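You operate a simulated robot arm through the tools that you are given. There is no shell and no other tool.

You are at the controls of a simulated robot arm. One attempt, no reset.

## Task
Put things in order on the top of the grey cabinet. At the end: the grey brush holder from the top of the grey cabinet stands on top of the blue ignition coil; the silver purple plug socket stands where the green strainer stood; the small rotor from the top of the grey cabinet is in the teal parts tray; the black numbered regulator from the top of the grey cabinet stands where the silver purple plug socket stood; the green strainer stands on top of the red buffer; whatever was shut is shut again. Leave all else as you found it, and nothing knocked over.

Only the result counts: the job must be done as asked and must still hold three seconds after the hand-in. Knocking over, shifting, dropping, spilling or breaking anything else fails it.

## Robot
A 7-joint arm with a two-finger parallel gripper, fixed in place. Base frame: the origin is at the foot of the arm, x ahead of it, y to its left, z up; the work surface is at about z = 0. Units: mm, degrees, N and s.
With the tool pointing down near the work surface it reaches from about 240 to 620 mm from the base axis. Its first joint turns from -66.0 to 66.0 degrees. Payload 2.6 kg.
The tool frame sits at the grasp point between the pads (the TCP): z along the fingers, y along the line on which they close. The tips reach 30 mm beyond it. The gripper opens to 94 mm. The fingers are 28 mm wide and 10 mm thick; the gripper's body (50 by 96 mm) begins 55 mm behind the TCP.
Orientation is that of the tool frame in the base frame, as a unit quaternion [x, y, z, w]. With the fingers straight down and closing along the base's y, the tool's x points along the base's -x, its y along +y and its z along -z.

## Interface
- The arm moves only by the tool apply_moves. Its argument "moves" is one flat list of numbers, 6 for each row, row after row: the shift along the base's x, y, z in units of 20 mm (1.0 is 20 mm), then the turn, a rotation vector about the base's x, y, z in units of 6 degrees (1.0 is 6 degrees). In form: [tx, ty, tz, rx, ry, rz, tx, ty, tz, rx, ry, rz, ...]. A call has 1 to 20 rows; each row shifts and turns the commanded pose from where the row before left it. "jaw" is the opening in per cent of the stroke, from 0 (shut) to 100 (fully open), set as the call begins (left out, the last holds). A call with a number of a shift or a turn outside -1 to 1 is refused whole. Each row takes 0.2 s and may step no farther than 50 mm and 8.6 degrees from the row before; otherwise, or with a gripper value out of range, the whole call is refused. Where a pose cannot be reached the arm comes as near as it can. A force on the tool above 40 N (or 10 N above the force at the start of the call, whichever is more), or a blocked arm, ends the call early, and 0.2 s more pass. Each finger travels about 72 mm/s and halts on what it meets, pressing with about 41 N; the grip force reading is that of the motor and also rises with nothing between the fingers. The clock runs only during rows and for 0.2 s after the last one: add rows that do not move to give the fingers time. The reply holds the time, the measured pose of the TCP, the force on the tool along the base axes, the opening and the grip force, in the units named above and with some noise, with the torque about the TCP (base axes, N m) and any sound that the robot's microphone picked up.
- Cameras (640 x 400 px; columns grow to the right, rows downward): "scene" is fixed at [25.2, 426.5, 559.2]; the picture's right is [-0.85, -0.52, 0.00], its down [-0.32, 0.53, -0.78] and it looks along [0.41, -0.67, -0.62] (base axes); focal length 325 px, centre (320, 200). "wrist" rides on the gripper at [76, 14, -102] in the tool frame; the picture's right is [-0.18, 0.98, 0.00], its down [-0.75, -0.14, -0.64] and it looks along [-0.63, -0.12, 0.77] (tool axes); focal length 243 px, centre (320, 200). There is no depth. A picture from a camera that has moved, and an enlarged one, comes with that camera's place and axes in the base frame and with its lens.
- camera(camera): a new picture of that camera. It takes no simulated time.
- zoom(camera, box): a new picture of the part [left, top, right, bottom] of that camera's present view, enlarged. It takes no simulated time.
- close_job(): hands the job in; it is judged then, once.

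Places have to be worked out from the pictures, the camera data and where the tool is seen. Open the gripper and draw the arm clear of the work before you hand the job in, unless the task says otherwise.

The tools are called after "Emit:" as a command line: name --argument value ..., lists and objects as JSON in quotes. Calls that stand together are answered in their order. apply_moves: Moves the arm, as the interface text tells. Its arguments: {"type":"object","properties":{"moves":{"type":"array"},"jaw":{"type":"number"}},"required":["moves"]} The other tools are called the same way: camera (camera) takes a picture; zoom (camera, box) takes an enlarged picture of a part of a camera's view; close_job () hands the job in.

At the start:

```text
t: 0.0
tcp_pos: [349.8, -162.4, 282.4]
orientation: [0.0, 1.0, 0.0, 0.001]
wrist_force: [0.6, 0.2, 0.3]
ft_torque: [-0.02, -0.01, -0.02]
gripper_width: 94.1
gripper_force: 0.1
```

scene: 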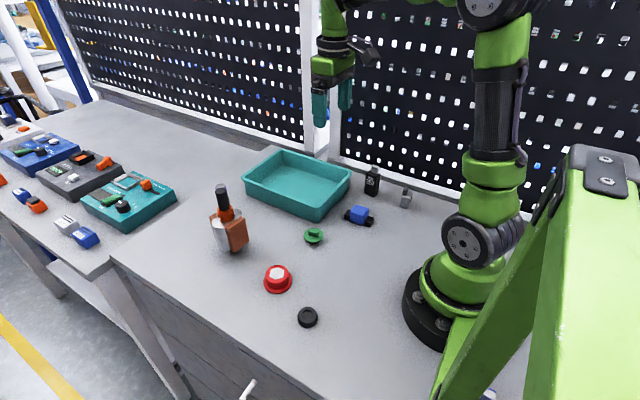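
wrist: 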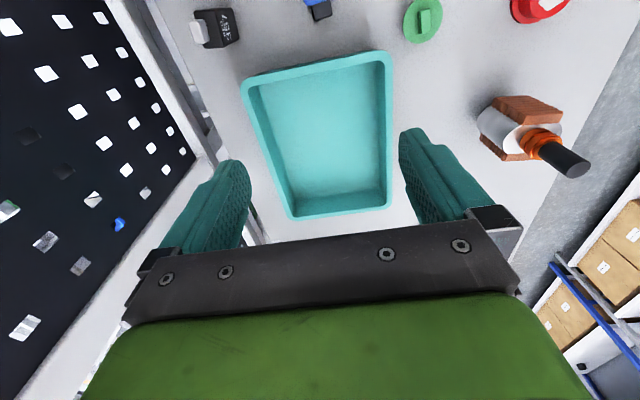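

I start by looking closely at the objects on the cabinet in enlarged views of both cameras.

Emit:
zoom --camera "scene" --box '[180, 140, 440, 340]'

Emit:
zoom --camera "scene" --box '[320, 150, 430, 250]'

Emit:
zoom --camera "scene" --box '[0, 100, 200, 260]'

Emit:
zoom --camera "wrist" --box '[160, 0, 640, 240]'

```text
2.00 times, centred on (310, 240) of scene
camera zoom: at [25.2, 426.5, 559.2], right [-0.85, -0.52, 0.0], down [-0.32, 0.53, -0.78], along [0.41, -0.67, -0.62], focal length 649 px, centre (340, 120)
```

zoom: 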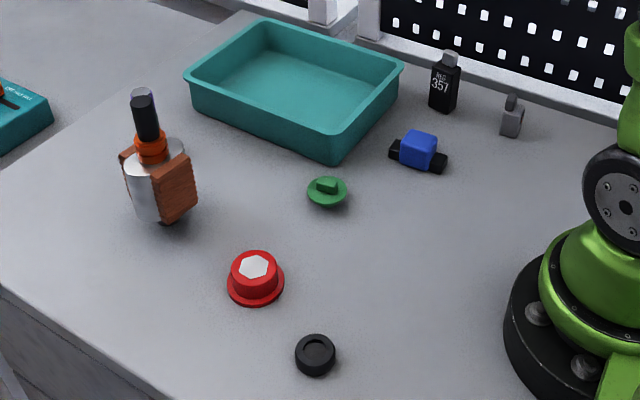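

```text
4.00 times, centred on (375, 200) of scene
camera zoom: at [25.2, 426.5, 559.2], right [-0.85, -0.52, 0.0], down [-0.32, 0.53, -0.78], along [0.41, -0.67, -0.62], focal length 1299 px, centre (100, 200)
```

zoom: 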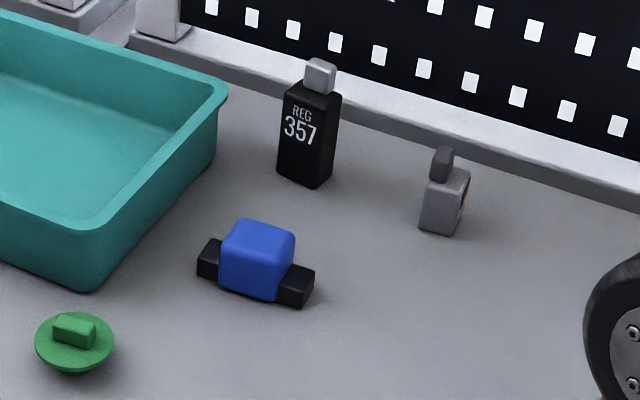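

```text
2.50 times, centred on (100, 180) of scene
camera zoom: at [25.2, 426.5, 559.2], right [-0.85, -0.52, 0.0], down [-0.32, 0.53, -0.78], along [0.41, -0.67, -0.62], focal length 812 px, centre (870, 250)
```

zoom: 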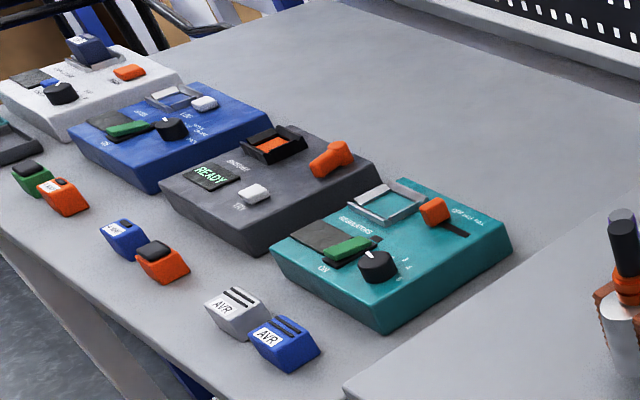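

```text
1.33 times, centred on (400, 120) of wrist
camera zoom: at [275.6, -148.4, 384.6], right [0.18, 0.98, 0.0], down [0.75, -0.14, 0.64], along [0.63, -0.12, -0.77], focal length 324 px, centre (213, 307)
```

zoom: 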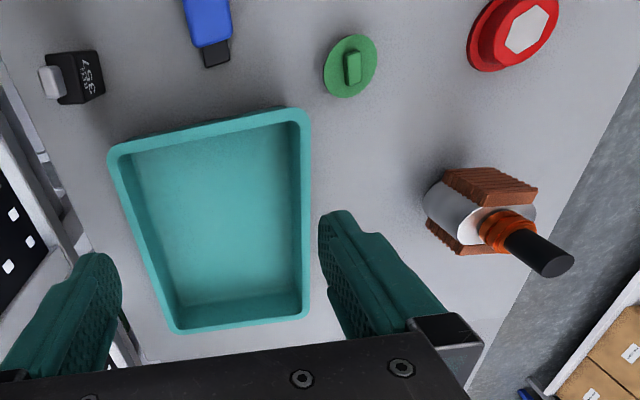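

Next I zoom harder on each individual item to identify them, especially the black ring, the grey block and the silver/brown/orange object.

Emit:
zoom --camera "scene" --box '[285, 295, 335, 335]'

Emit:
zoom --camera "scene" --box '[195, 175, 265, 265]'

Emit:
zoom --camera "scene" --box '[385, 175, 425, 215]'

Emit:
zoom --camera "scene" --box '[100, 240, 420, 400]'

Emit:
zoom --camera "scene" --box '[400, 180, 640, 400]'

Emit:
zoom --camera "scene" --box '[250, 255, 310, 305]'

```text
10.00 times, centred on (310, 315) of scene
camera zoom: at [25.2, 426.5, 559.2], right [-0.85, -0.52, 0.0], down [-0.32, 0.53, -0.78], along [0.41, -0.67, -0.62], focal length 3246 px, centre (420, -950)
```

zoom: 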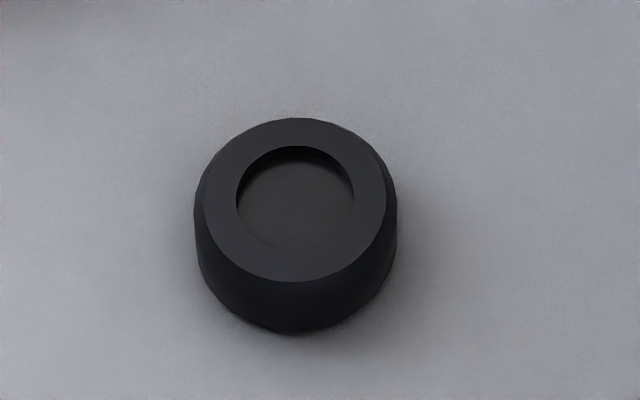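

```text
4.44 times, centred on (230, 220) of scene
camera zoom: at [25.2, 426.5, 559.2], right [-0.85, -0.52, 0.0], down [-0.32, 0.53, -0.78], along [0.41, -0.67, -0.62], focal length 1443 px, centre (720, 111)
```

zoom: 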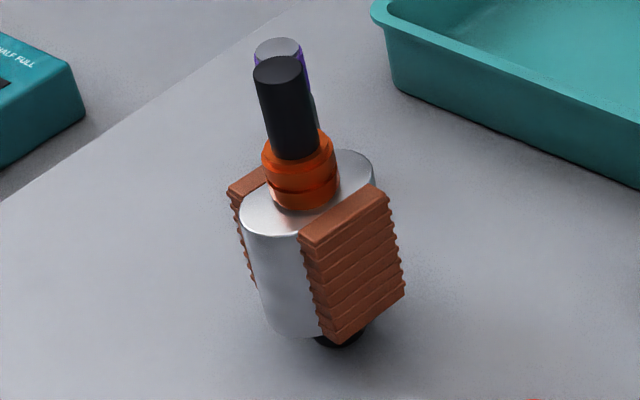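

```text
10.00 times, centred on (405, 195) of scene
camera zoom: at [25.2, 426.5, 559.2], right [-0.85, -0.52, 0.0], down [-0.32, 0.53, -0.78], along [0.41, -0.67, -0.62], focal length 3246 px, centre (-530, 250)
```

zoom: 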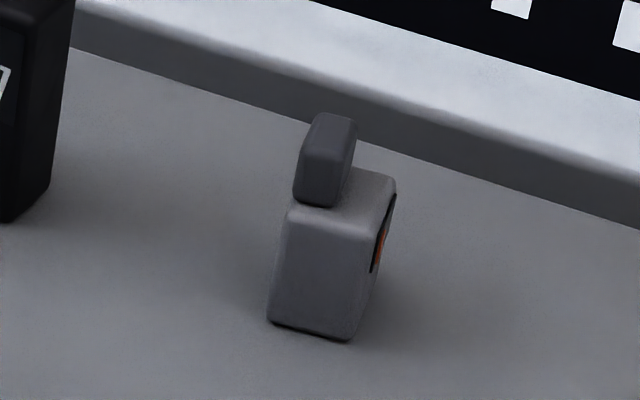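

```text
2.00 times, centred on (260, 320) of scene
camera zoom: at [25.2, 426.5, 559.2], right [-0.85, -0.52, 0.0], down [-0.32, 0.53, -0.78], along [0.41, -0.67, -0.62], focal length 649 px, centre (440, -40)
```

zoom: 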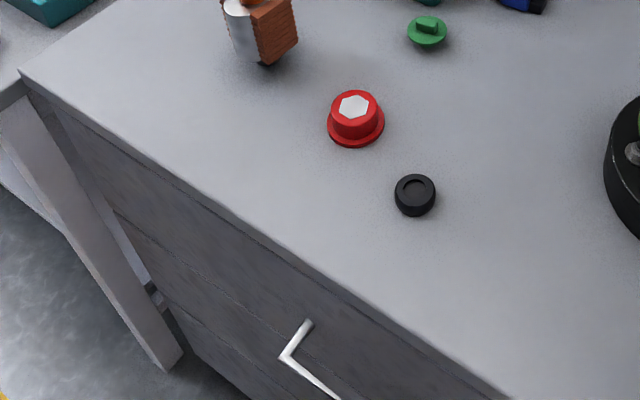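

```text
1.82 times, centred on (520, 290) of scene
camera zoom: at [25.2, 426.5, 559.2], right [-0.85, -0.52, 0.0], down [-0.32, 0.53, -0.78], along [0.41, -0.67, -0.62], focal length 590 px, centre (-44, 36)
```

zoom: 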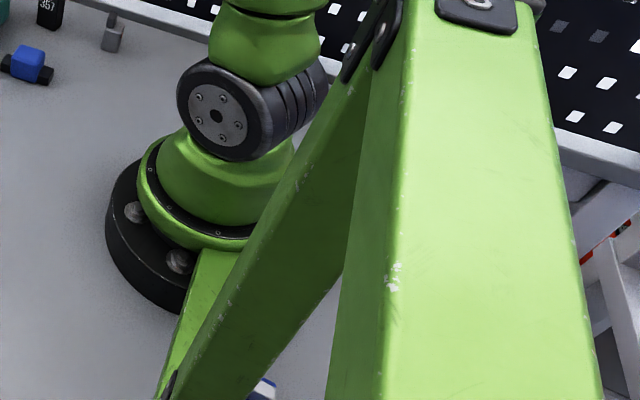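

```text
8.00 times, centred on (280, 280) of scene
camera zoom: at [25.2, 426.5, 559.2], right [-0.85, -0.52, 0.0], down [-0.32, 0.53, -0.78], along [0.41, -0.67, -0.62], focal length 2597 px, centre (640, -440)
```

zoom: 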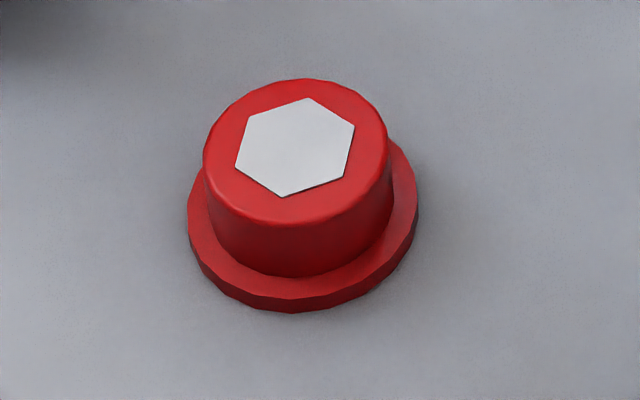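

There is a silver/purple item hidden behind the brown/orange rotor in the scene view. I'll raise the arm and swing it to the middle to get a clear wrist view of everything.

Emit:
apply_moves --moves '[0, 1, 0.6, 0, 0, 0, 0, 1, 0.6, 0, 0, 0, 0, 1, 0.6, 0, 0, 0, 0, 1, 0.6, 0, 0, 0, 0, 1, 0.6, 0, 0, 0, 0, 1, 0, 0, 0, 0, 0, 1, 0, 0, 0, 0, 0, 1, 0, 0, 0, 0]'

Emit:
camera --camera "wrist"

Emit:
camera --camera "scene"

```text
t: 1.8
tcp_pos: [352.5, -2.3, 342.3]
orientation: [0.001, 1.0, 0.0, 0.0]
wrist_force: [0.3, 0.7, 0.2]
ft_torque: [0.0, 0.03, -0.03]
gripper_width: 94.2
gripper_force: 0.0
```

```text
taken
camera wrist: at [276.8, 12.1, 444.5], right [0.19, 0.98, 0.0], down [0.75, -0.14, 0.64], along [0.63, -0.12, -0.77], focal length 243 px, centre (320, 200)
```

wrist: 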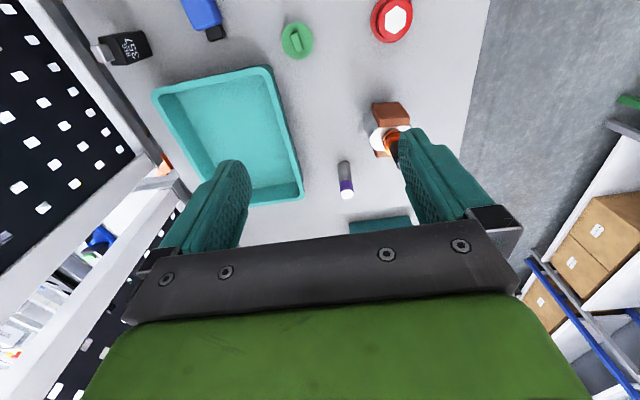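

```text
taken
```

scene: 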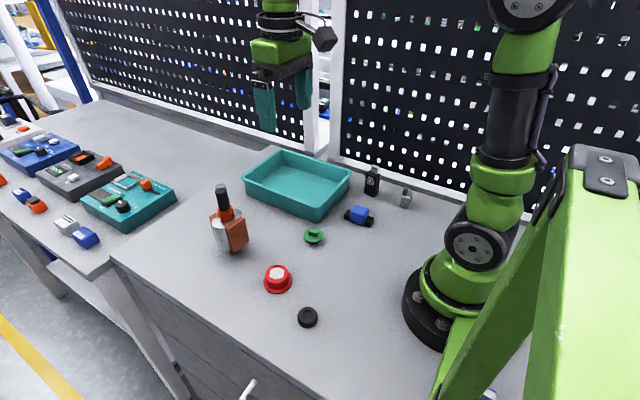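

The purple/silver plug socket is now visible in the wrist view, standing between the tray and the rotor. I zoom in on it and the others.

Emit:
zoom --camera "wrist" --box '[300, 80, 460, 220]'

Emit:
zoom --camera "wrist" --box '[80, 0, 480, 210]'

```text
2.86 times, centred on (380, 150) of wrist
camera zoom: at [276.8, 12.1, 444.5], right [0.19, 0.98, 0.0], down [0.75, -0.14, 0.64], along [0.63, -0.12, -0.77], focal length 693 px, centre (149, 343)
```

zoom: 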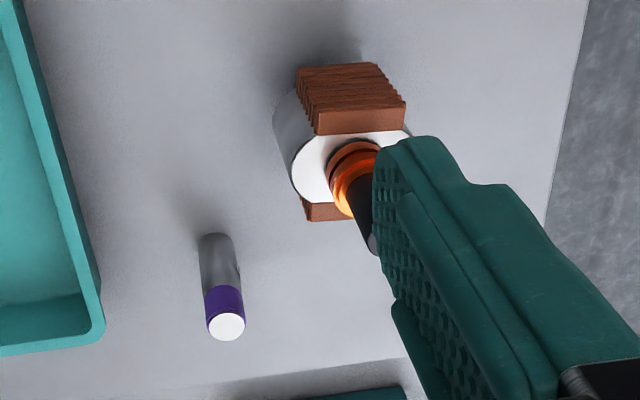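

```text
1.60 times, centred on (280, 105) of wrist
camera zoom: at [276.8, 12.1, 444.5], right [0.19, 0.98, 0.0], down [0.75, -0.14, 0.64], along [0.63, -0.12, -0.77], focal length 388 px, centre (384, 352)
```

zoom: 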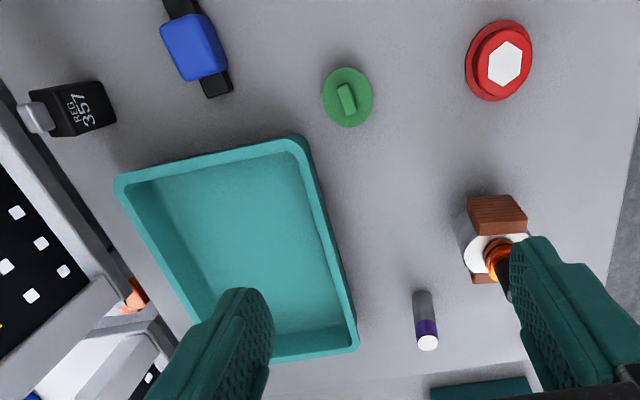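

The plug socket stands at about (558, 11), height near 95 mm. Strainer is about (320, -30), buffer (320, 109), coil (262, -147). I move lower behind the strainer for a closer look.

Emit:
apply_moves --moves '[-0.45, -0.18, -0.95, 0, 0, 0, -0.45, -0.18, -0.95, 0, 0, 0, -0.45, -0.18, -0.95, 0, 0, 0, -0.45, -0.18, -0.95, 0, 0, 0, -0.45, -0.18, -0.95, 0, 0, 0, -0.45, -0.18, -0.95, 0, 0, 0, -0.45, -0.18, -0.95, 0, 0, 0, -0.45, -0.18, -0.95, 0, 0, 0, -0.45, -0.18, -0.95, 0, 0, 0]'

Emit:
camera --camera "wrist"

Emit:
camera --camera "scene"

```text
t: 3.8
tcp_pos: [270.7, -33.3, 168.6]
orientation: [0.001, 1.0, 0.0, 0.0]
wrist_force: [0.3, -0.1, -0.6]
ft_torque: [0.02, 0.07, -0.03]
gripper_width: 93.7
gripper_force: 0.0
```

```text
taken
camera wrist: at [194.6, -19.8, 271.2], right [0.19, 0.98, 0.0], down [0.75, -0.14, 0.64], along [0.63, -0.12, -0.77], focal length 243 px, centre (320, 200)
```

wrist: 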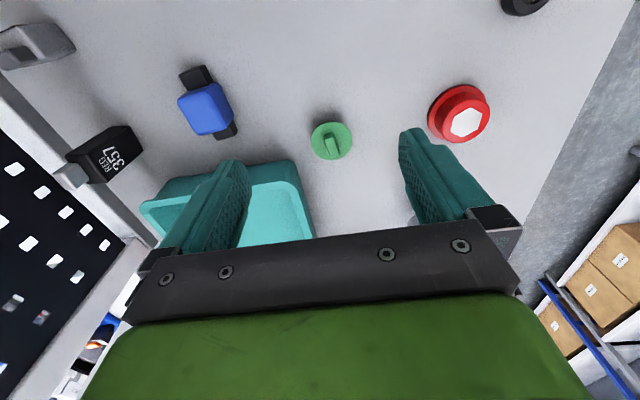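

```text
taken
```

scene: 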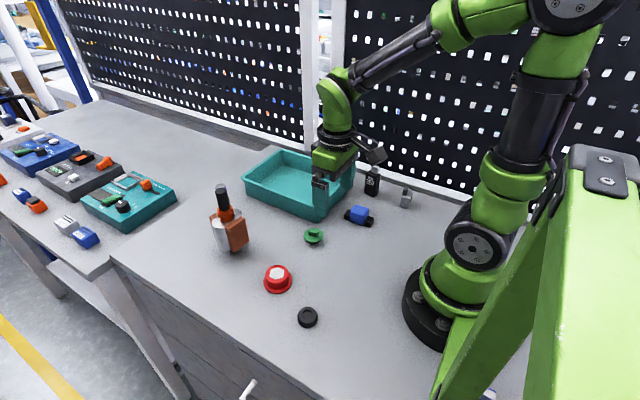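

I zoom in on the strainer, buffer, coil and regulator from this view.

Emit:
zoom --camera "wrist" --box '[280, 90, 380, 180]'

Emit:
zoom --camera "wrist" --box '[410, 70, 510, 150]'

Emit:
zoom --camera "wrist" --box '[150, 50, 260, 150]'

Emit:
zoom --camera "wrist" --box '[0, 10, 160, 200]'

Emit:
zoom --camera "scene" --box '[295, 220, 335, 250]'

Emit:
zoom --camera "scene" --box '[335, 160, 385, 230]'

```text
4.44 times, centred on (330, 135) of wrist
camera zoom: at [194.6, -19.8, 271.2], right [0.19, 0.98, 0.0], down [0.75, -0.14, 0.64], along [0.63, -0.12, -0.77], focal length 1078 px, centre (276, 489)
```

zoom: 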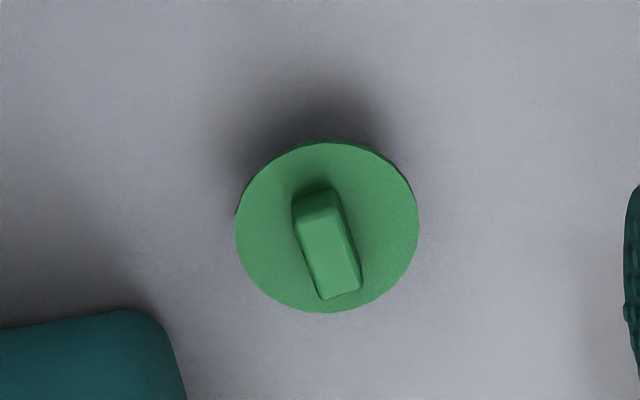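

```text
5.00 times, centred on (460, 110) of wrist
camera zoom: at [194.6, -19.8, 271.2], right [0.19, 0.98, 0.0], down [0.75, -0.14, 0.64], along [0.63, -0.12, -0.77], focal length 1213 px, centre (-380, 650)
```

zoom: 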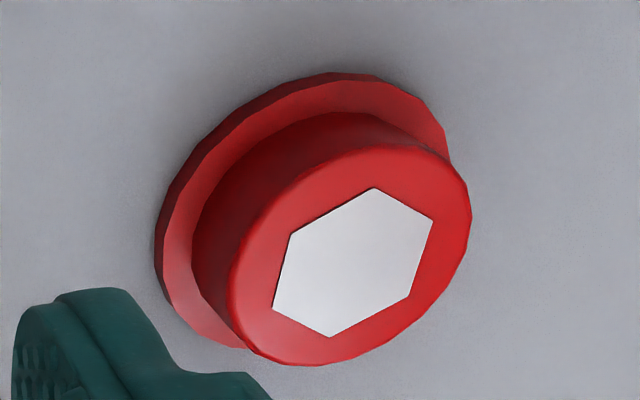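

```text
4.00 times, centred on (205, 100) of wrist
camera zoom: at [194.6, -19.8, 271.2], right [0.19, 0.98, 0.0], down [0.75, -0.14, 0.64], along [0.63, -0.12, -0.77], focal length 970 px, centre (780, 600)
```

zoom: 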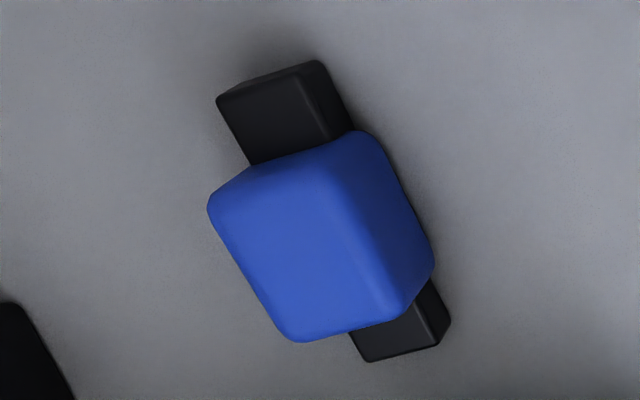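

```text
2.11 times, centred on (80, 105) of wrist
camera zoom: at [194.6, -19.8, 271.2], right [0.19, 0.98, 0.0], down [0.75, -0.14, 0.64], along [0.63, -0.12, -0.77], focal length 511 px, centre (825, 400)
```

zoom: 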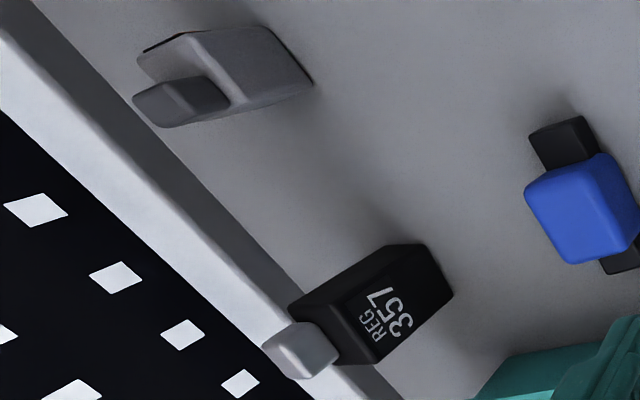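

```text
13.33 times, centred on (315, 235) of scene
camera zoom: at [25.2, 426.5, 559.2], right [-0.85, -0.52, 0.0], down [-0.32, 0.53, -0.78], along [0.41, -0.67, -0.62], focal length 4329 px, centre (387, -267)
```

zoom: 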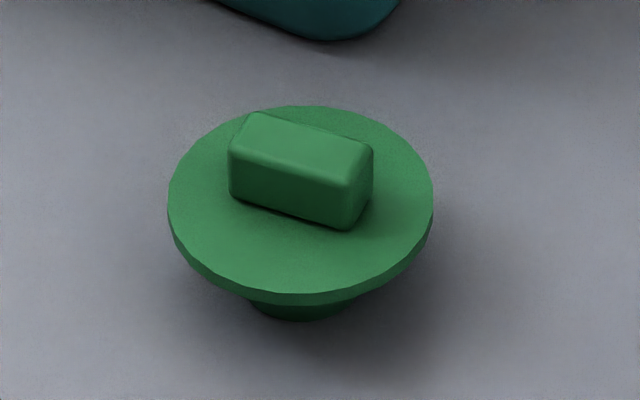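

```text
5.71 times, centred on (360, 195) of scene
camera zoom: at [25.2, 426.5, 559.2], right [-0.85, -0.52, 0.0], down [-0.32, 0.53, -0.78], along [0.41, -0.67, -0.62], focal length 1855 px, centre (91, 229)
```

zoom: 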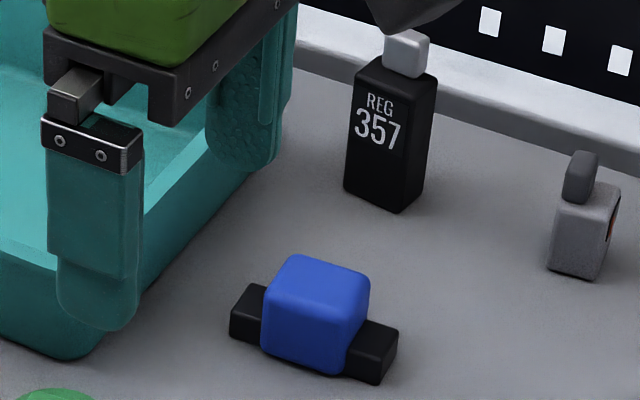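

The strainer is a mushroom shape (disc top at z≈20, small handle on top, long axis nearly along x, about 6° yaw). I move above its handle with the jaw half open, then check.

Emit:
apply_moves --moves '[0.616, 0.05, -0.86, 0, 0, 0.25, 0.616, 0.05, -0.86, 0, 0, 0.25, 0.616, 0.05, -0.86, 0, 0, 0.25, 0.616, 0.05, -0.86, 0, 0, 0.25, 0, 0, 0, 0, 0, 0]' --jaw 50

Emit:
camera --camera "wrist"

Emit:
zoom --camera "scene" --box '[260, 150, 380, 260]'

```text
t: 5.0
tcp_pos: [321.4, -29.5, 101.7]
orientation: [-0.052, 0.999, -0.001, -0.001]
wrist_force: [0.3, 0.0, 0.5]
ft_torque: [-0.01, -0.04, 0.0]
gripper_width: 47.0
gripper_force: 0.0
```

```text
taken
camera wrist: at [245.5, -24.3, 204.1], right [0.08, 1.0, 0.0], down [0.76, -0.06, 0.64], along [0.64, -0.05, -0.77], focal length 243 px, centre (320, 200)
```

wrist: 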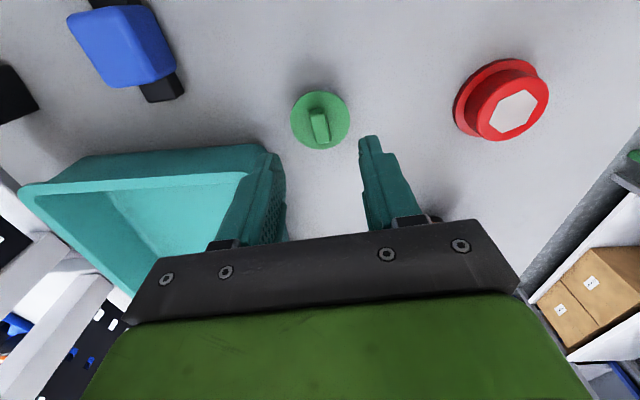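

```text
3.64 times, centred on (320, 205) of scene
camera zoom: at [25.2, 426.5, 559.2], right [-0.85, -0.52, 0.0], down [-0.32, 0.53, -0.78], along [0.41, -0.67, -0.62], focal length 1181 px, centre (320, 182)
```

zoom: 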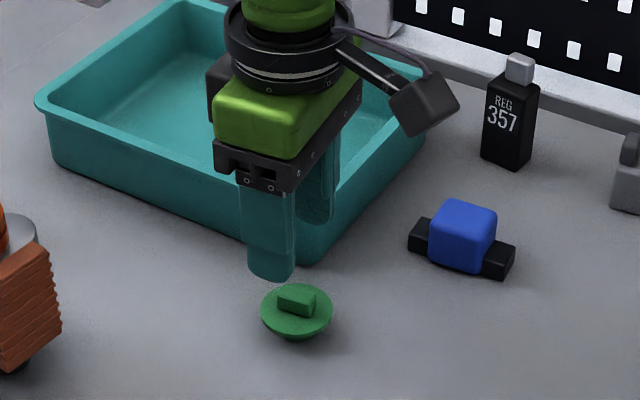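

The gripper is above the strainer and clear of the tray. I zoom to check the handle's alignment with the fingers.

Emit:
zoom --camera "wrist" --box '[260, 70, 420, 200]'

```text
3.08 times, centred on (340, 135) of wrist
camera zoom: at [245.5, -24.3, 204.1], right [0.08, 1.0, 0.0], down [0.76, -0.06, 0.64], along [0.64, -0.05, -0.77], focal length 746 px, centre (258, 400)
```

zoom: 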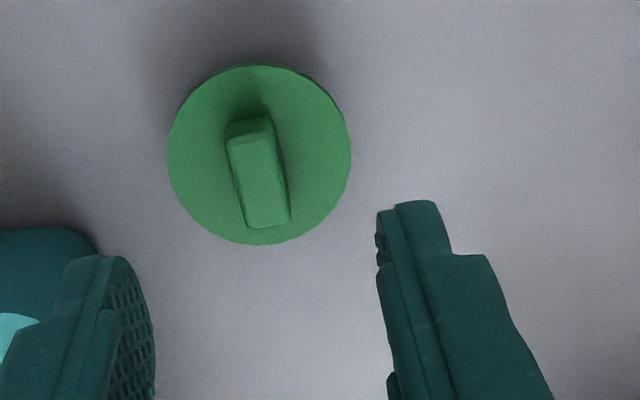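

Handle centre comes out at (320.5, -29.6), top near z≈30, yaw about 7°. I descend to TCP z≈54 so that tips sit just above the disc.

Emit:
apply_moves --moves '[-0.07, 0, -0.8, 0, 0, 0.15, 0, 0, -0.8, 0, 0, 0, 0, 0, -0.6, 0, 0, 0, 0, 0, -0.15, 0, 0, 0, 0, 0, 0, 0, 0, 0]' --jaw 40

Emit:
zoom --camera "scene" --box '[280, 190, 350, 250]'

Emit:
zoom --camera "wrist" --box '[240, 60, 440, 210]'

```text
t: 6.2
tcp_pos: [318.4, -31.0, 54.5]
orientation: [-0.059, 0.998, 0.0, 0.0]
wrist_force: [0.1, -0.8, 0.6]
ft_torque: [0.01, 0.01, -0.03]
gripper_width: 37.6
gripper_force: 0.2
```

```text
6.67 times, centred on (315, 220) of scene
camera zoom: at [25.2, 426.5, 559.2], right [-0.85, -0.52, 0.0], down [-0.32, 0.53, -0.78], along [0.41, -0.67, -0.62], focal length 2164 px, centre (353, 67)
```

zoom: 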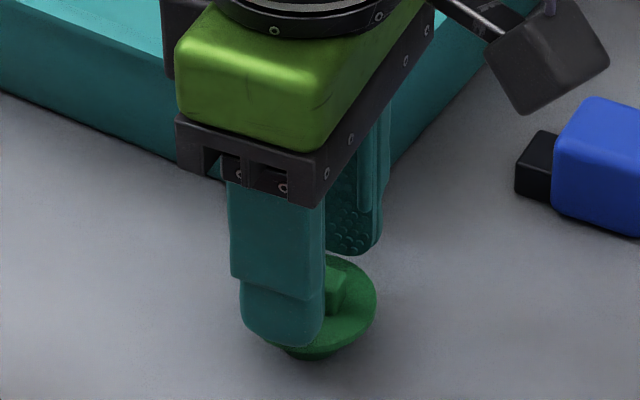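

```text
2.67 times, centred on (340, 135) of wrist
camera zoom: at [242.4, -25.7, 157.4], right [0.07, 1.0, 0.0], down [0.77, -0.05, 0.64], along [0.64, -0.04, -0.77], focal length 647 px, centre (267, 373)
```

zoom: 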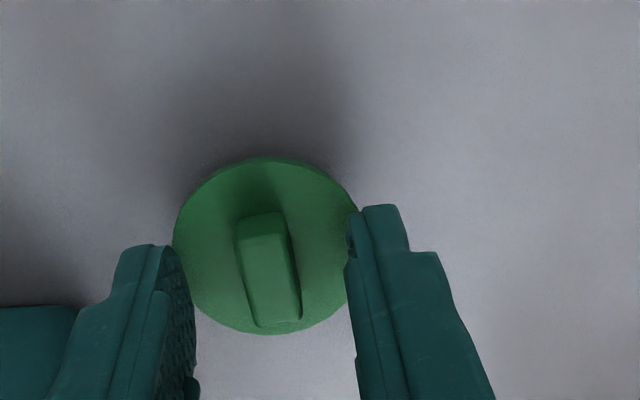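

Fingers straddle the handle without contact. I nudge 1 mm in x/y and 2 mm lower, then close gently.

Emit:
apply_moves --moves '[0.07, 0.06, -0.1, 0, 0, 0, 0, 0, 0, 0, 0, 0]' --jaw 25

Emit:
apply_moves --moves '[0, 0, 0, 0, 0, 0, 0, 0, 0, 0, 0, 0]' --jaw 0

Emit:
zoom --camera "wrist" --box '[240, 60, 440, 210]'

Emit:
zoom --camera "scene" --box '[280, 190, 350, 250]'

```text
t: 6.8
tcp_pos: [319.8, -29.1, 53.9]
orientation: [-0.061, 0.998, -0.001, 0.0]
wrist_force: [0.4, 0.2, 0.7]
ft_torque: [-0.03, 0.01, -0.04]
gripper_width: 23.5
gripper_force: 0.1
```

```text
t: 7.4
tcp_pos: [320.1, -29.5, 53.5]
orientation: [-0.06, 0.998, 0.0, -0.001]
wrist_force: [-0.9, 0.3, -0.3]
ft_torque: [-0.01, 0.02, 0.01]
gripper_width: 10.1
gripper_force: 41.0
```

```text
2.67 times, centred on (340, 135) of wrist
camera zoom: at [244.2, -25.1, 156.1], right [0.07, 1.0, 0.0], down [0.77, -0.05, 0.64], along [0.64, -0.04, -0.77], focal length 647 px, centre (267, 373)
```

zoom: 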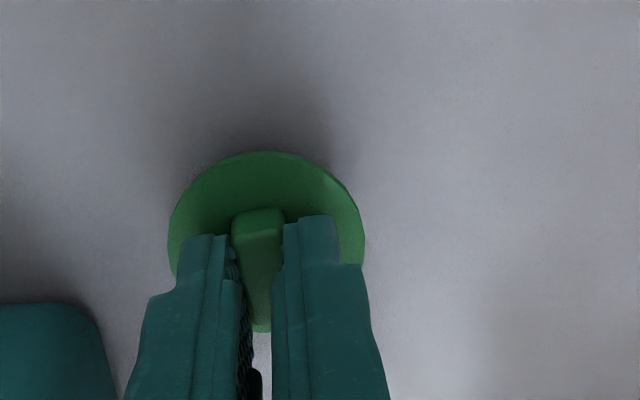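

```text
6.67 times, centred on (315, 220) of scene
camera zoom: at [25.2, 426.5, 559.2], right [-0.85, -0.52, 0.0], down [-0.32, 0.53, -0.78], along [0.41, -0.67, -0.62], focal length 2164 px, centre (353, 67)
```

zoom: 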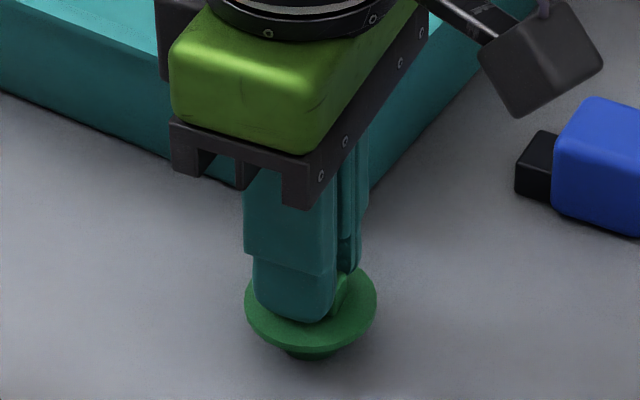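

Gripped at 10.1 mm. I lift 60 mm and carry the strainer over to the red buffer at about (318.7, 109.6).

Emit:
apply_moves --moves '[0, 0, 0.5, 0, 0, 0, 0, 0, 1, 0, 0, 0, 0, 0, 1, 0, 0, 0, 0, 0, 0.5, 0, 0, 0, 0, 0.95, 0, 0, 0, 0, 0, 1, 0, 0, 0, 0, 0, 1, 0, 0, 0, 0, 0, 1, 0, 0, 0, 0, 0, 1, 0, 0, 0, 0, 0, 1, 0, 0, 0, 0, 0, 0.5, 0, 0, 0, 0, 0, 0.5, 0, 0, 0, 0, 0, 0, 0, 0, 0, 0]' --jaw 0

Emit:
camera --camera "wrist"

Emit:
zoom --camera "scene" --box '[200, 180, 340, 310]'

```text
t: 10.2
tcp_pos: [318.8, 108.4, 112.1]
orientation: [-0.06, 0.998, 0.0, 0.0]
wrist_force: [-0.7, 0.1, 0.2]
ft_torque: [-0.02, -0.03, 0.04]
gripper_width: 0.0
gripper_force: 33.0
```

```text
taken
camera wrist: at [242.8, 112.9, 214.6], right [0.07, 1.0, 0.0], down [0.77, -0.05, 0.64], along [0.64, -0.04, -0.77], focal length 243 px, centre (320, 200)
```

wrist: 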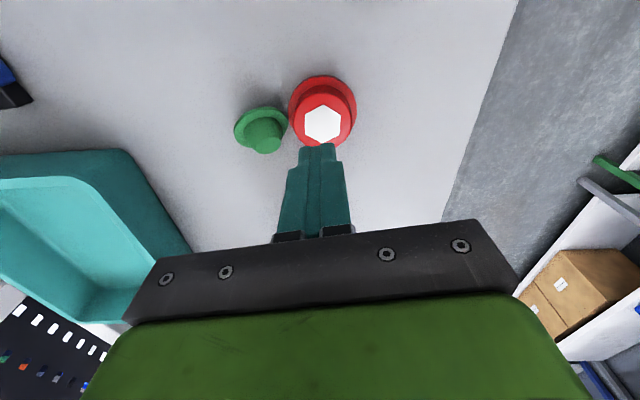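

```text
3.08 times, centred on (270, 245) of scene
camera zoom: at [25.2, 426.5, 559.2], right [-0.85, -0.52, 0.0], down [-0.32, 0.53, -0.78], along [0.41, -0.67, -0.62], focal length 999 px, centre (474, 62)
```

zoom: 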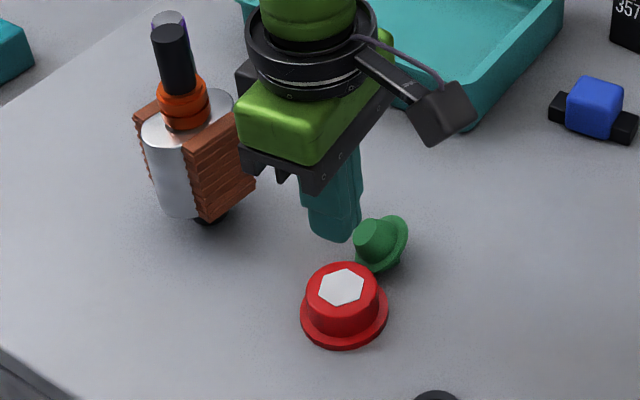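

The strainer slipped out of the grip (width now 0) and lies upside-down next to the buffer. I zoom in to see precisely how it lies and whether the buffer stayed put.

Emit:
zoom --camera "wrist" --box '[220, 60, 380, 170]'

Emit:
zoom --camera "scene" --box '[255, 240, 325, 300]'

```text
3.64 times, centred on (300, 115) of wrist
camera zoom: at [242.8, 112.9, 214.6], right [0.07, 1.0, 0.0], down [0.77, -0.05, 0.64], along [0.64, -0.04, -0.77], focal length 882 px, centre (393, 509)
```

zoom: 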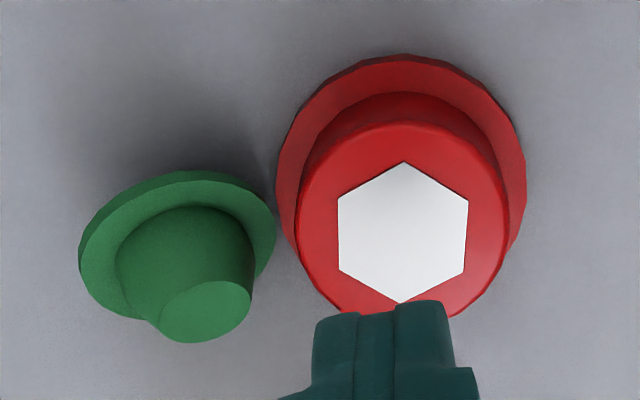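

```text
6.67 times, centred on (290, 270) of scene
camera zoom: at [25.2, 426.5, 559.2], right [-0.85, -0.52, 0.0], down [-0.32, 0.53, -0.78], along [0.41, -0.67, -0.62], focal length 2164 px, centre (520, -267)
```

zoom: 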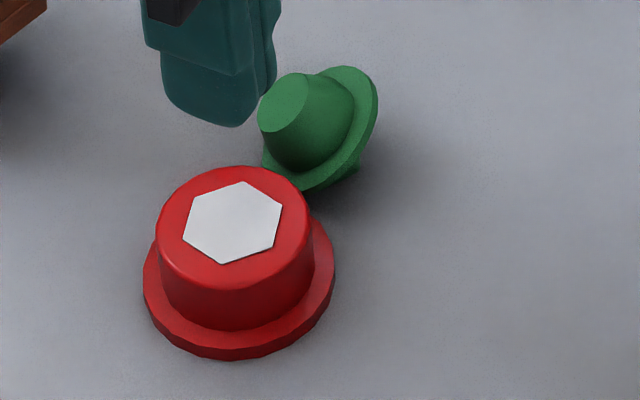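

The strainer lies inverted (stem up, leaning about 29° toward +x/+y) at about (329, 58), touching distance from the buffer, which hasn't moved. I'll first swing round to the buffer-opposite side, with the camera facing the strainer, to get a better look.

Emit:
apply_moves --moves '[-0.3, -0.145, 0, 0, 0, -0.88, -0.3, -0.145, 0, 0, 0, -0.88, -0.3, -0.145, 0, 0, 0, -0.88, -0.3, -0.145, 0, 0, 0, -0.88, -0.3, -0.145, 0, 0, 0, -0.88, -0.3, -0.145, 0, 0, 0, -0.88, -0.3, -0.145, 0, 0, 0, -0.88, 0, 0, 0, 0, 0, 0]'

Emit:
camera --camera "wrist"

Emit:
zoom --camera "scene" --box '[255, 220, 345, 300]'

```text
t: 12.0
tcp_pos: [277.6, 89.7, 111.7]
orientation: [0.26, 0.966, 0.001, 0.0]
wrist_force: [0.1, -0.1, -0.2]
ft_torque: [0.01, 0.05, -0.03]
gripper_width: 0.0
gripper_force: 32.7
```

```text
taken
camera wrist: at [219.3, 140.1, 215.3], right [0.65, 0.76, 0.0], down [0.58, -0.5, 0.64], along [0.49, -0.42, -0.77], focal length 243 px, centre (320, 200)
```

wrist: 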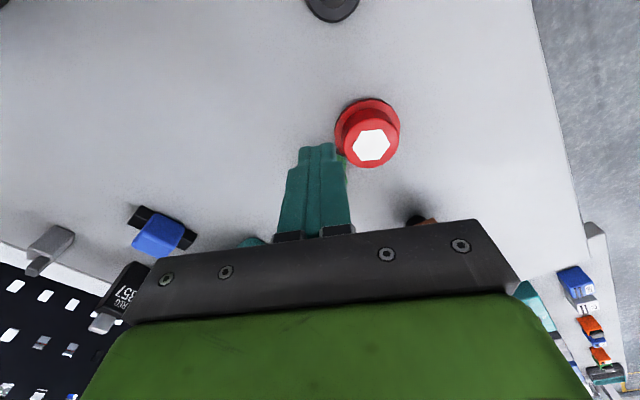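

```text
5.00 times, centred on (300, 260) of scene
camera zoom: at [25.2, 426.5, 559.2], right [-0.85, -0.52, 0.0], down [-0.32, 0.53, -0.78], along [0.41, -0.67, -0.62], focal length 1623 px, centre (420, -100)
```

zoom: 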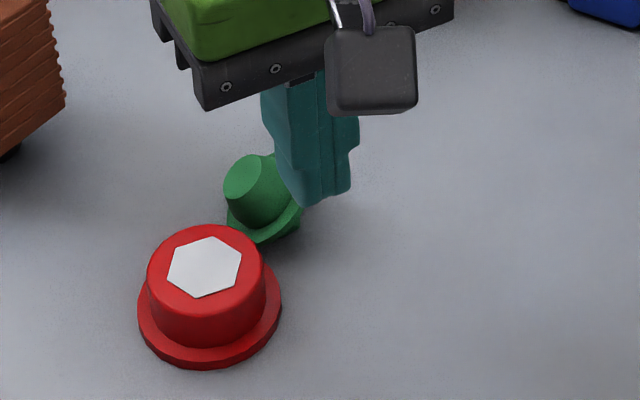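

The fingers hide the strainer from the wrist but the scene view shows it clearly. I lower the closed fingers (tips about z≈8) on the near side so I can push the strainer away from the buffer along azimuth −30°.

Emit:
apply_moves --moves '[0, 0, -0.92, 0, 0, 0, 0, 0, -0.92, 0, 0, 0, 0, 0, -0.92, 0, 0, 0, 0, 0, -0.92, 0, 0, 0, 0, 0, 0, 0, 0, 0]'

Emit:
zoom --camera "scene" --box '[255, 220, 345, 300]'

Emit:
camera --camera "wrist"

```text
t: 13.2
tcp_pos: [277.6, 86.8, 38.8]
orientation: [0.26, 0.966, 0.0, 0.0]
wrist_force: [-0.3, -0.7, 0.5]
ft_torque: [0.02, 0.01, 0.01]
gripper_width: 0.2
gripper_force: 33.3
```

```text
5.00 times, centred on (300, 260) of scene
camera zoom: at [25.2, 426.5, 559.2], right [-0.85, -0.52, 0.0], down [-0.32, 0.53, -0.78], along [0.41, -0.67, -0.62], focal length 1623 px, centre (420, -100)
```

zoom: 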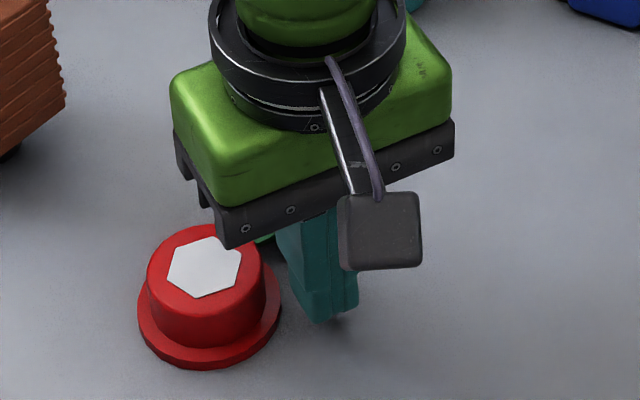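

```text
taken
camera wrist: at [219.6, 137.2, 141.3], right [0.65, 0.76, 0.0], down [0.58, -0.5, 0.64], along [0.49, -0.42, -0.77], focal length 243 px, centre (320, 200)
```

wrist: 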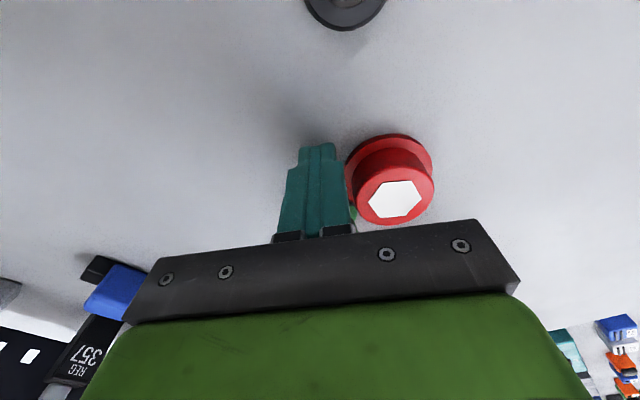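

Position is good: the path stays about 8 mm clear of the buffer and is lined up with the strainer's centre. I push slowly 50 mm first and look.

Emit:
apply_moves --moves '[0.433, -0.25, 0, 0, 0, 0, 0.433, -0.25, 0, 0, 0, 0, 0.35, -0.2, 0, 0, 0, 0, 0.35, -0.2, 0, 0, 0, 0, 0.35, -0.2, 0, 0, 0, 0, 0.35, -0.2, 0, 0, 0, 0, 0, 0, 0, 0, 0, 0]'

Emit:
zoom --camera "scene" --box '[255, 200, 345, 280]'

Emit:
camera --camera "wrist"

```text
t: 14.8
tcp_pos: [320.5, 63.8, 39.4]
orientation: [0.259, 0.966, 0.0, 0.0]
wrist_force: [-0.2, 0.1, -1.1]
ft_torque: [-0.01, -0.02, 0.0]
gripper_width: 0.0
gripper_force: 32.9
```

```text
5.00 times, centred on (300, 240) of scene
camera zoom: at [25.2, 426.5, 559.2], right [-0.85, -0.52, 0.0], down [-0.32, 0.53, -0.78], along [0.41, -0.67, -0.62], focal length 1623 px, centre (420, 0)
```

zoom: 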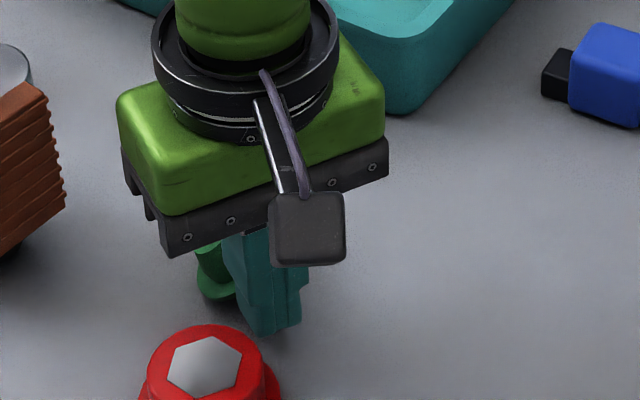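

```text
taken
camera wrist: at [263.8, 113.6, 142.5], right [0.65, 0.76, 0.0], down [0.58, -0.5, 0.64], along [0.49, -0.42, -0.77], focal length 243 px, centre (320, 200)
```

wrist: 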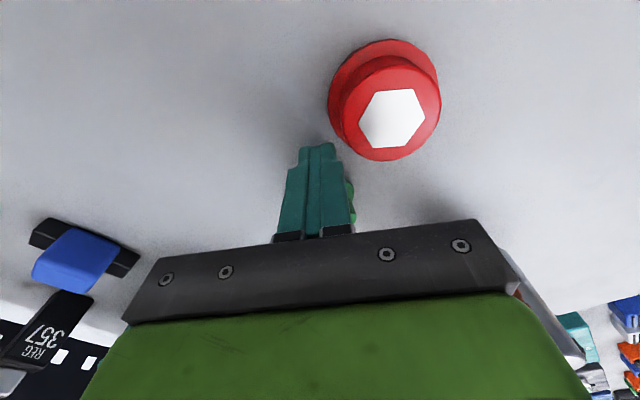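

The strainer is sliding ahead of the fingers and the buffer is untouched. I push another 40 mm, then back off and lift to look.

Emit:
apply_moves --moves '[0.35, -0.2, 0, 0, 0, 0, 0.35, -0.2, 0, 0, 0, 0, 0.35, -0.2, 0, 0, 0, 0, 0.35, -0.2, 0, 0, 0, 0, 0.35, -0.2, 0, 0, 0, 0, 0, 0, 0, 0, 0, 0, -0.433, 0.25, 0, 0, 0, 0, 0, 0, 1, 0, 0, 0, 0, 0, 1, 0, 0, 0, 0, 0, 1, 0, 0, 0, -0.8, 0.4, 0.8, 0, 0, 0.5, -0.8, 0.4, 0.8, 0, 0, 0.5, -0.8, 0.4, 0, 0, 0, 0.5, 0, 0, 0, 0, 0, 0]'

Emit:
zoom --camera "scene" --box '[245, 190, 345, 280]'

Emit:
camera --camera "wrist"

```text
t: 17.8
tcp_pos: [299.9, 71.1, 133.2]
orientation: [0.182, 0.983, 0.0, -0.001]
wrist_force: [-0.4, -0.3, 0.8]
ft_torque: [0.01, 0.02, -0.02]
gripper_width: 0.0
gripper_force: 33.4
```

```text
4.44 times, centred on (295, 235) of scene
camera zoom: at [25.2, 426.5, 559.2], right [-0.85, -0.52, 0.0], down [-0.32, 0.53, -0.78], along [0.41, -0.67, -0.62], focal length 1443 px, centre (431, 44)
```

zoom: 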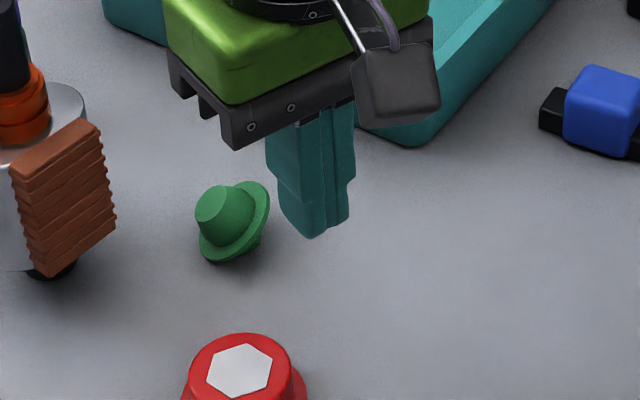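

```text
taken
camera wrist: at [235.0, 112.0, 235.1], right [0.52, 0.85, 0.0], down [0.65, -0.4, 0.64], along [0.55, -0.34, -0.77], focal length 243 px, centre (320, 200)
```

wrist: 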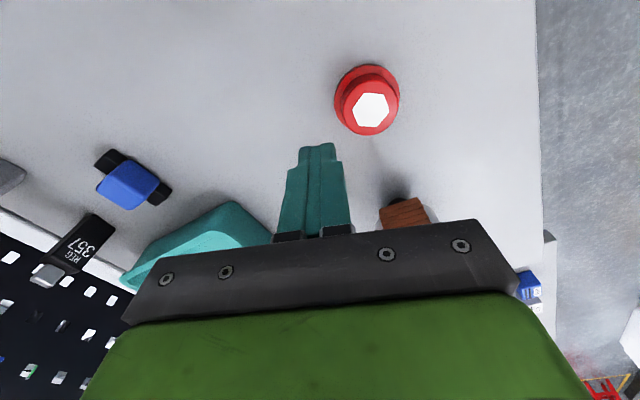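

The strainer is now well away from the buffer at about (386, 26), still inverted with its stem leaning. I open the jaws and move behind it for a clear wrist view.

Emit:
apply_moves --moves '[0.56, -0.64, 0.21, 0, 0, 0.875, 0.56, -0.64, 0.21, 0, 0, 0.875, 0.56, -0.64, 0.21, 0, 0, 0.875, 0.56, -0.64, 0.21, 0, 0, 0.875, 0, 0, 0, 0, 0, 0]' --jaw 100

Emit:
camera --camera "wrist"

Emit:
zoom --camera "scene" --box '[255, 200, 325, 260]'

Emit:
zoom --camera "wrist" --box '[260, 90, 400, 200]'

```text
t: 19.0
tcp_pos: [345.6, 18.8, 149.3]
orientation: [0.0, 1.0, 0.0, 0.001]
wrist_force: [0.1, 0.3, 0.1]
ft_torque: [-0.04, 0.0, -0.02]
gripper_width: 94.1
gripper_force: 0.1
```

```text
taken
camera wrist: at [270.6, 33.3, 252.2], right [0.18, 0.98, 0.0], down [0.75, -0.14, 0.64], along [0.63, -0.12, -0.77], focal length 243 px, centre (320, 200)
```

wrist: 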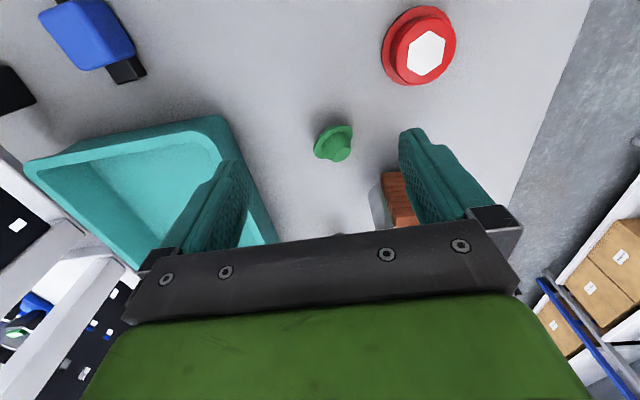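

```text
6.67 times, centred on (290, 230) of scene
camera zoom: at [25.2, 426.5, 559.2], right [-0.85, -0.52, 0.0], down [-0.32, 0.53, -0.78], along [0.41, -0.67, -0.62], focal length 2164 px, centre (520, 0)
```

zoom: 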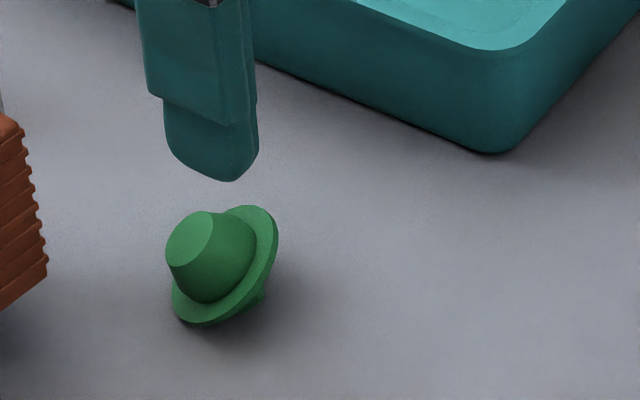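

```text
3.64 times, centred on (330, 145) of wrist
camera zoom: at [270.6, 33.3, 252.2], right [0.18, 0.98, 0.0], down [0.75, -0.14, 0.64], along [0.63, -0.12, -0.77], focal length 882 px, centre (284, 400)
```

zoom: 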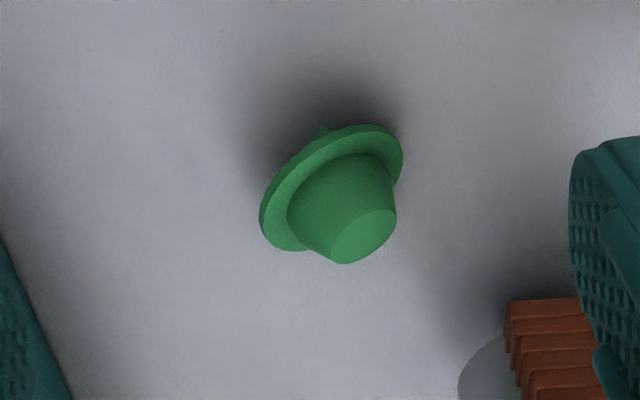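

Strainer disc centre is about (389, 26), stem leaning ~32° toward azimuth ~38°. I move above it with yaw 38° so that the fingers will close across the disc rim, perpendicular to the lean.

Emit:
apply_moves --moves '[0.31, 0.049, -0.21, 0, 0, 0.905, 0.31, 0.049, -0.21, 0, 0, 0.905, 0.31, 0.049, -0.21, 0, 0, 0.905, 0.31, 0.049, -0.21, 0, 0, 0.905, 0.31, 0.049, -0.21, 0, 0, 0.905, 0.31, 0.049, -0.21, 0, 0, 0.905, 0.31, 0.049, -0.21, 0, 0, 0.905, 0, 0, 0, 0, 0, 0]' --jaw 68

Emit:
camera --camera "wrist"

Emit:
zoom --camera "wrist" --box '[240, 70, 400, 200]'

Emit:
zoom --camera "scene" --box '[230, 160, 350, 260]'

```text
t: 20.8
tcp_pos: [389.7, 29.5, 118.4]
orientation: [-0.326, 0.945, 0.0, 0.001]
wrist_force: [-0.4, 0.3, -0.3]
ft_torque: [0.02, 0.0, -0.02]
gripper_width: 63.9
gripper_force: 0.0
```

```text
taken
camera wrist: at [321.3, -7.0, 221.5], right [-0.46, 0.89, 0.0], down [0.68, 0.35, 0.64], along [0.57, 0.3, -0.77], focal length 243 px, centre (320, 200)
```

wrist: 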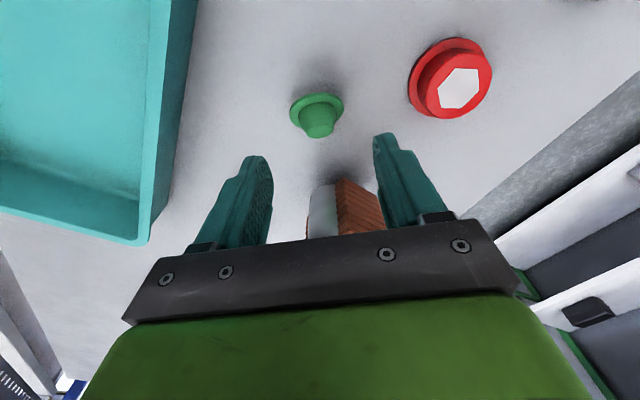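

```text
3.08 times, centred on (320, 135) of wrist
camera zoom: at [321.3, -7.0, 221.5], right [-0.46, 0.89, 0.0], down [0.68, 0.35, 0.64], along [0.57, 0.3, -0.77], focal length 746 px, centre (320, 400)
```

zoom: 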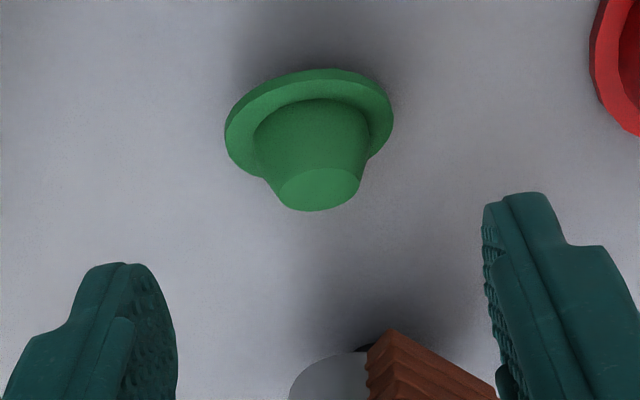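

```text
4.00 times, centred on (290, 210) of scene
camera zoom: at [25.2, 426.5, 559.2], right [-0.85, -0.52, 0.0], down [-0.32, 0.53, -0.78], along [0.41, -0.67, -0.62], focal length 1299 px, centre (440, 160)
```

zoom: 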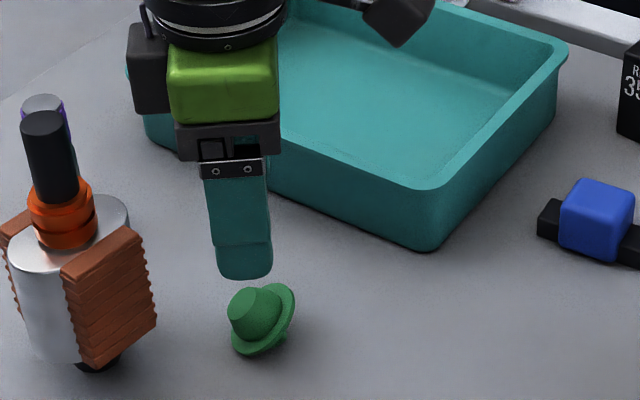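

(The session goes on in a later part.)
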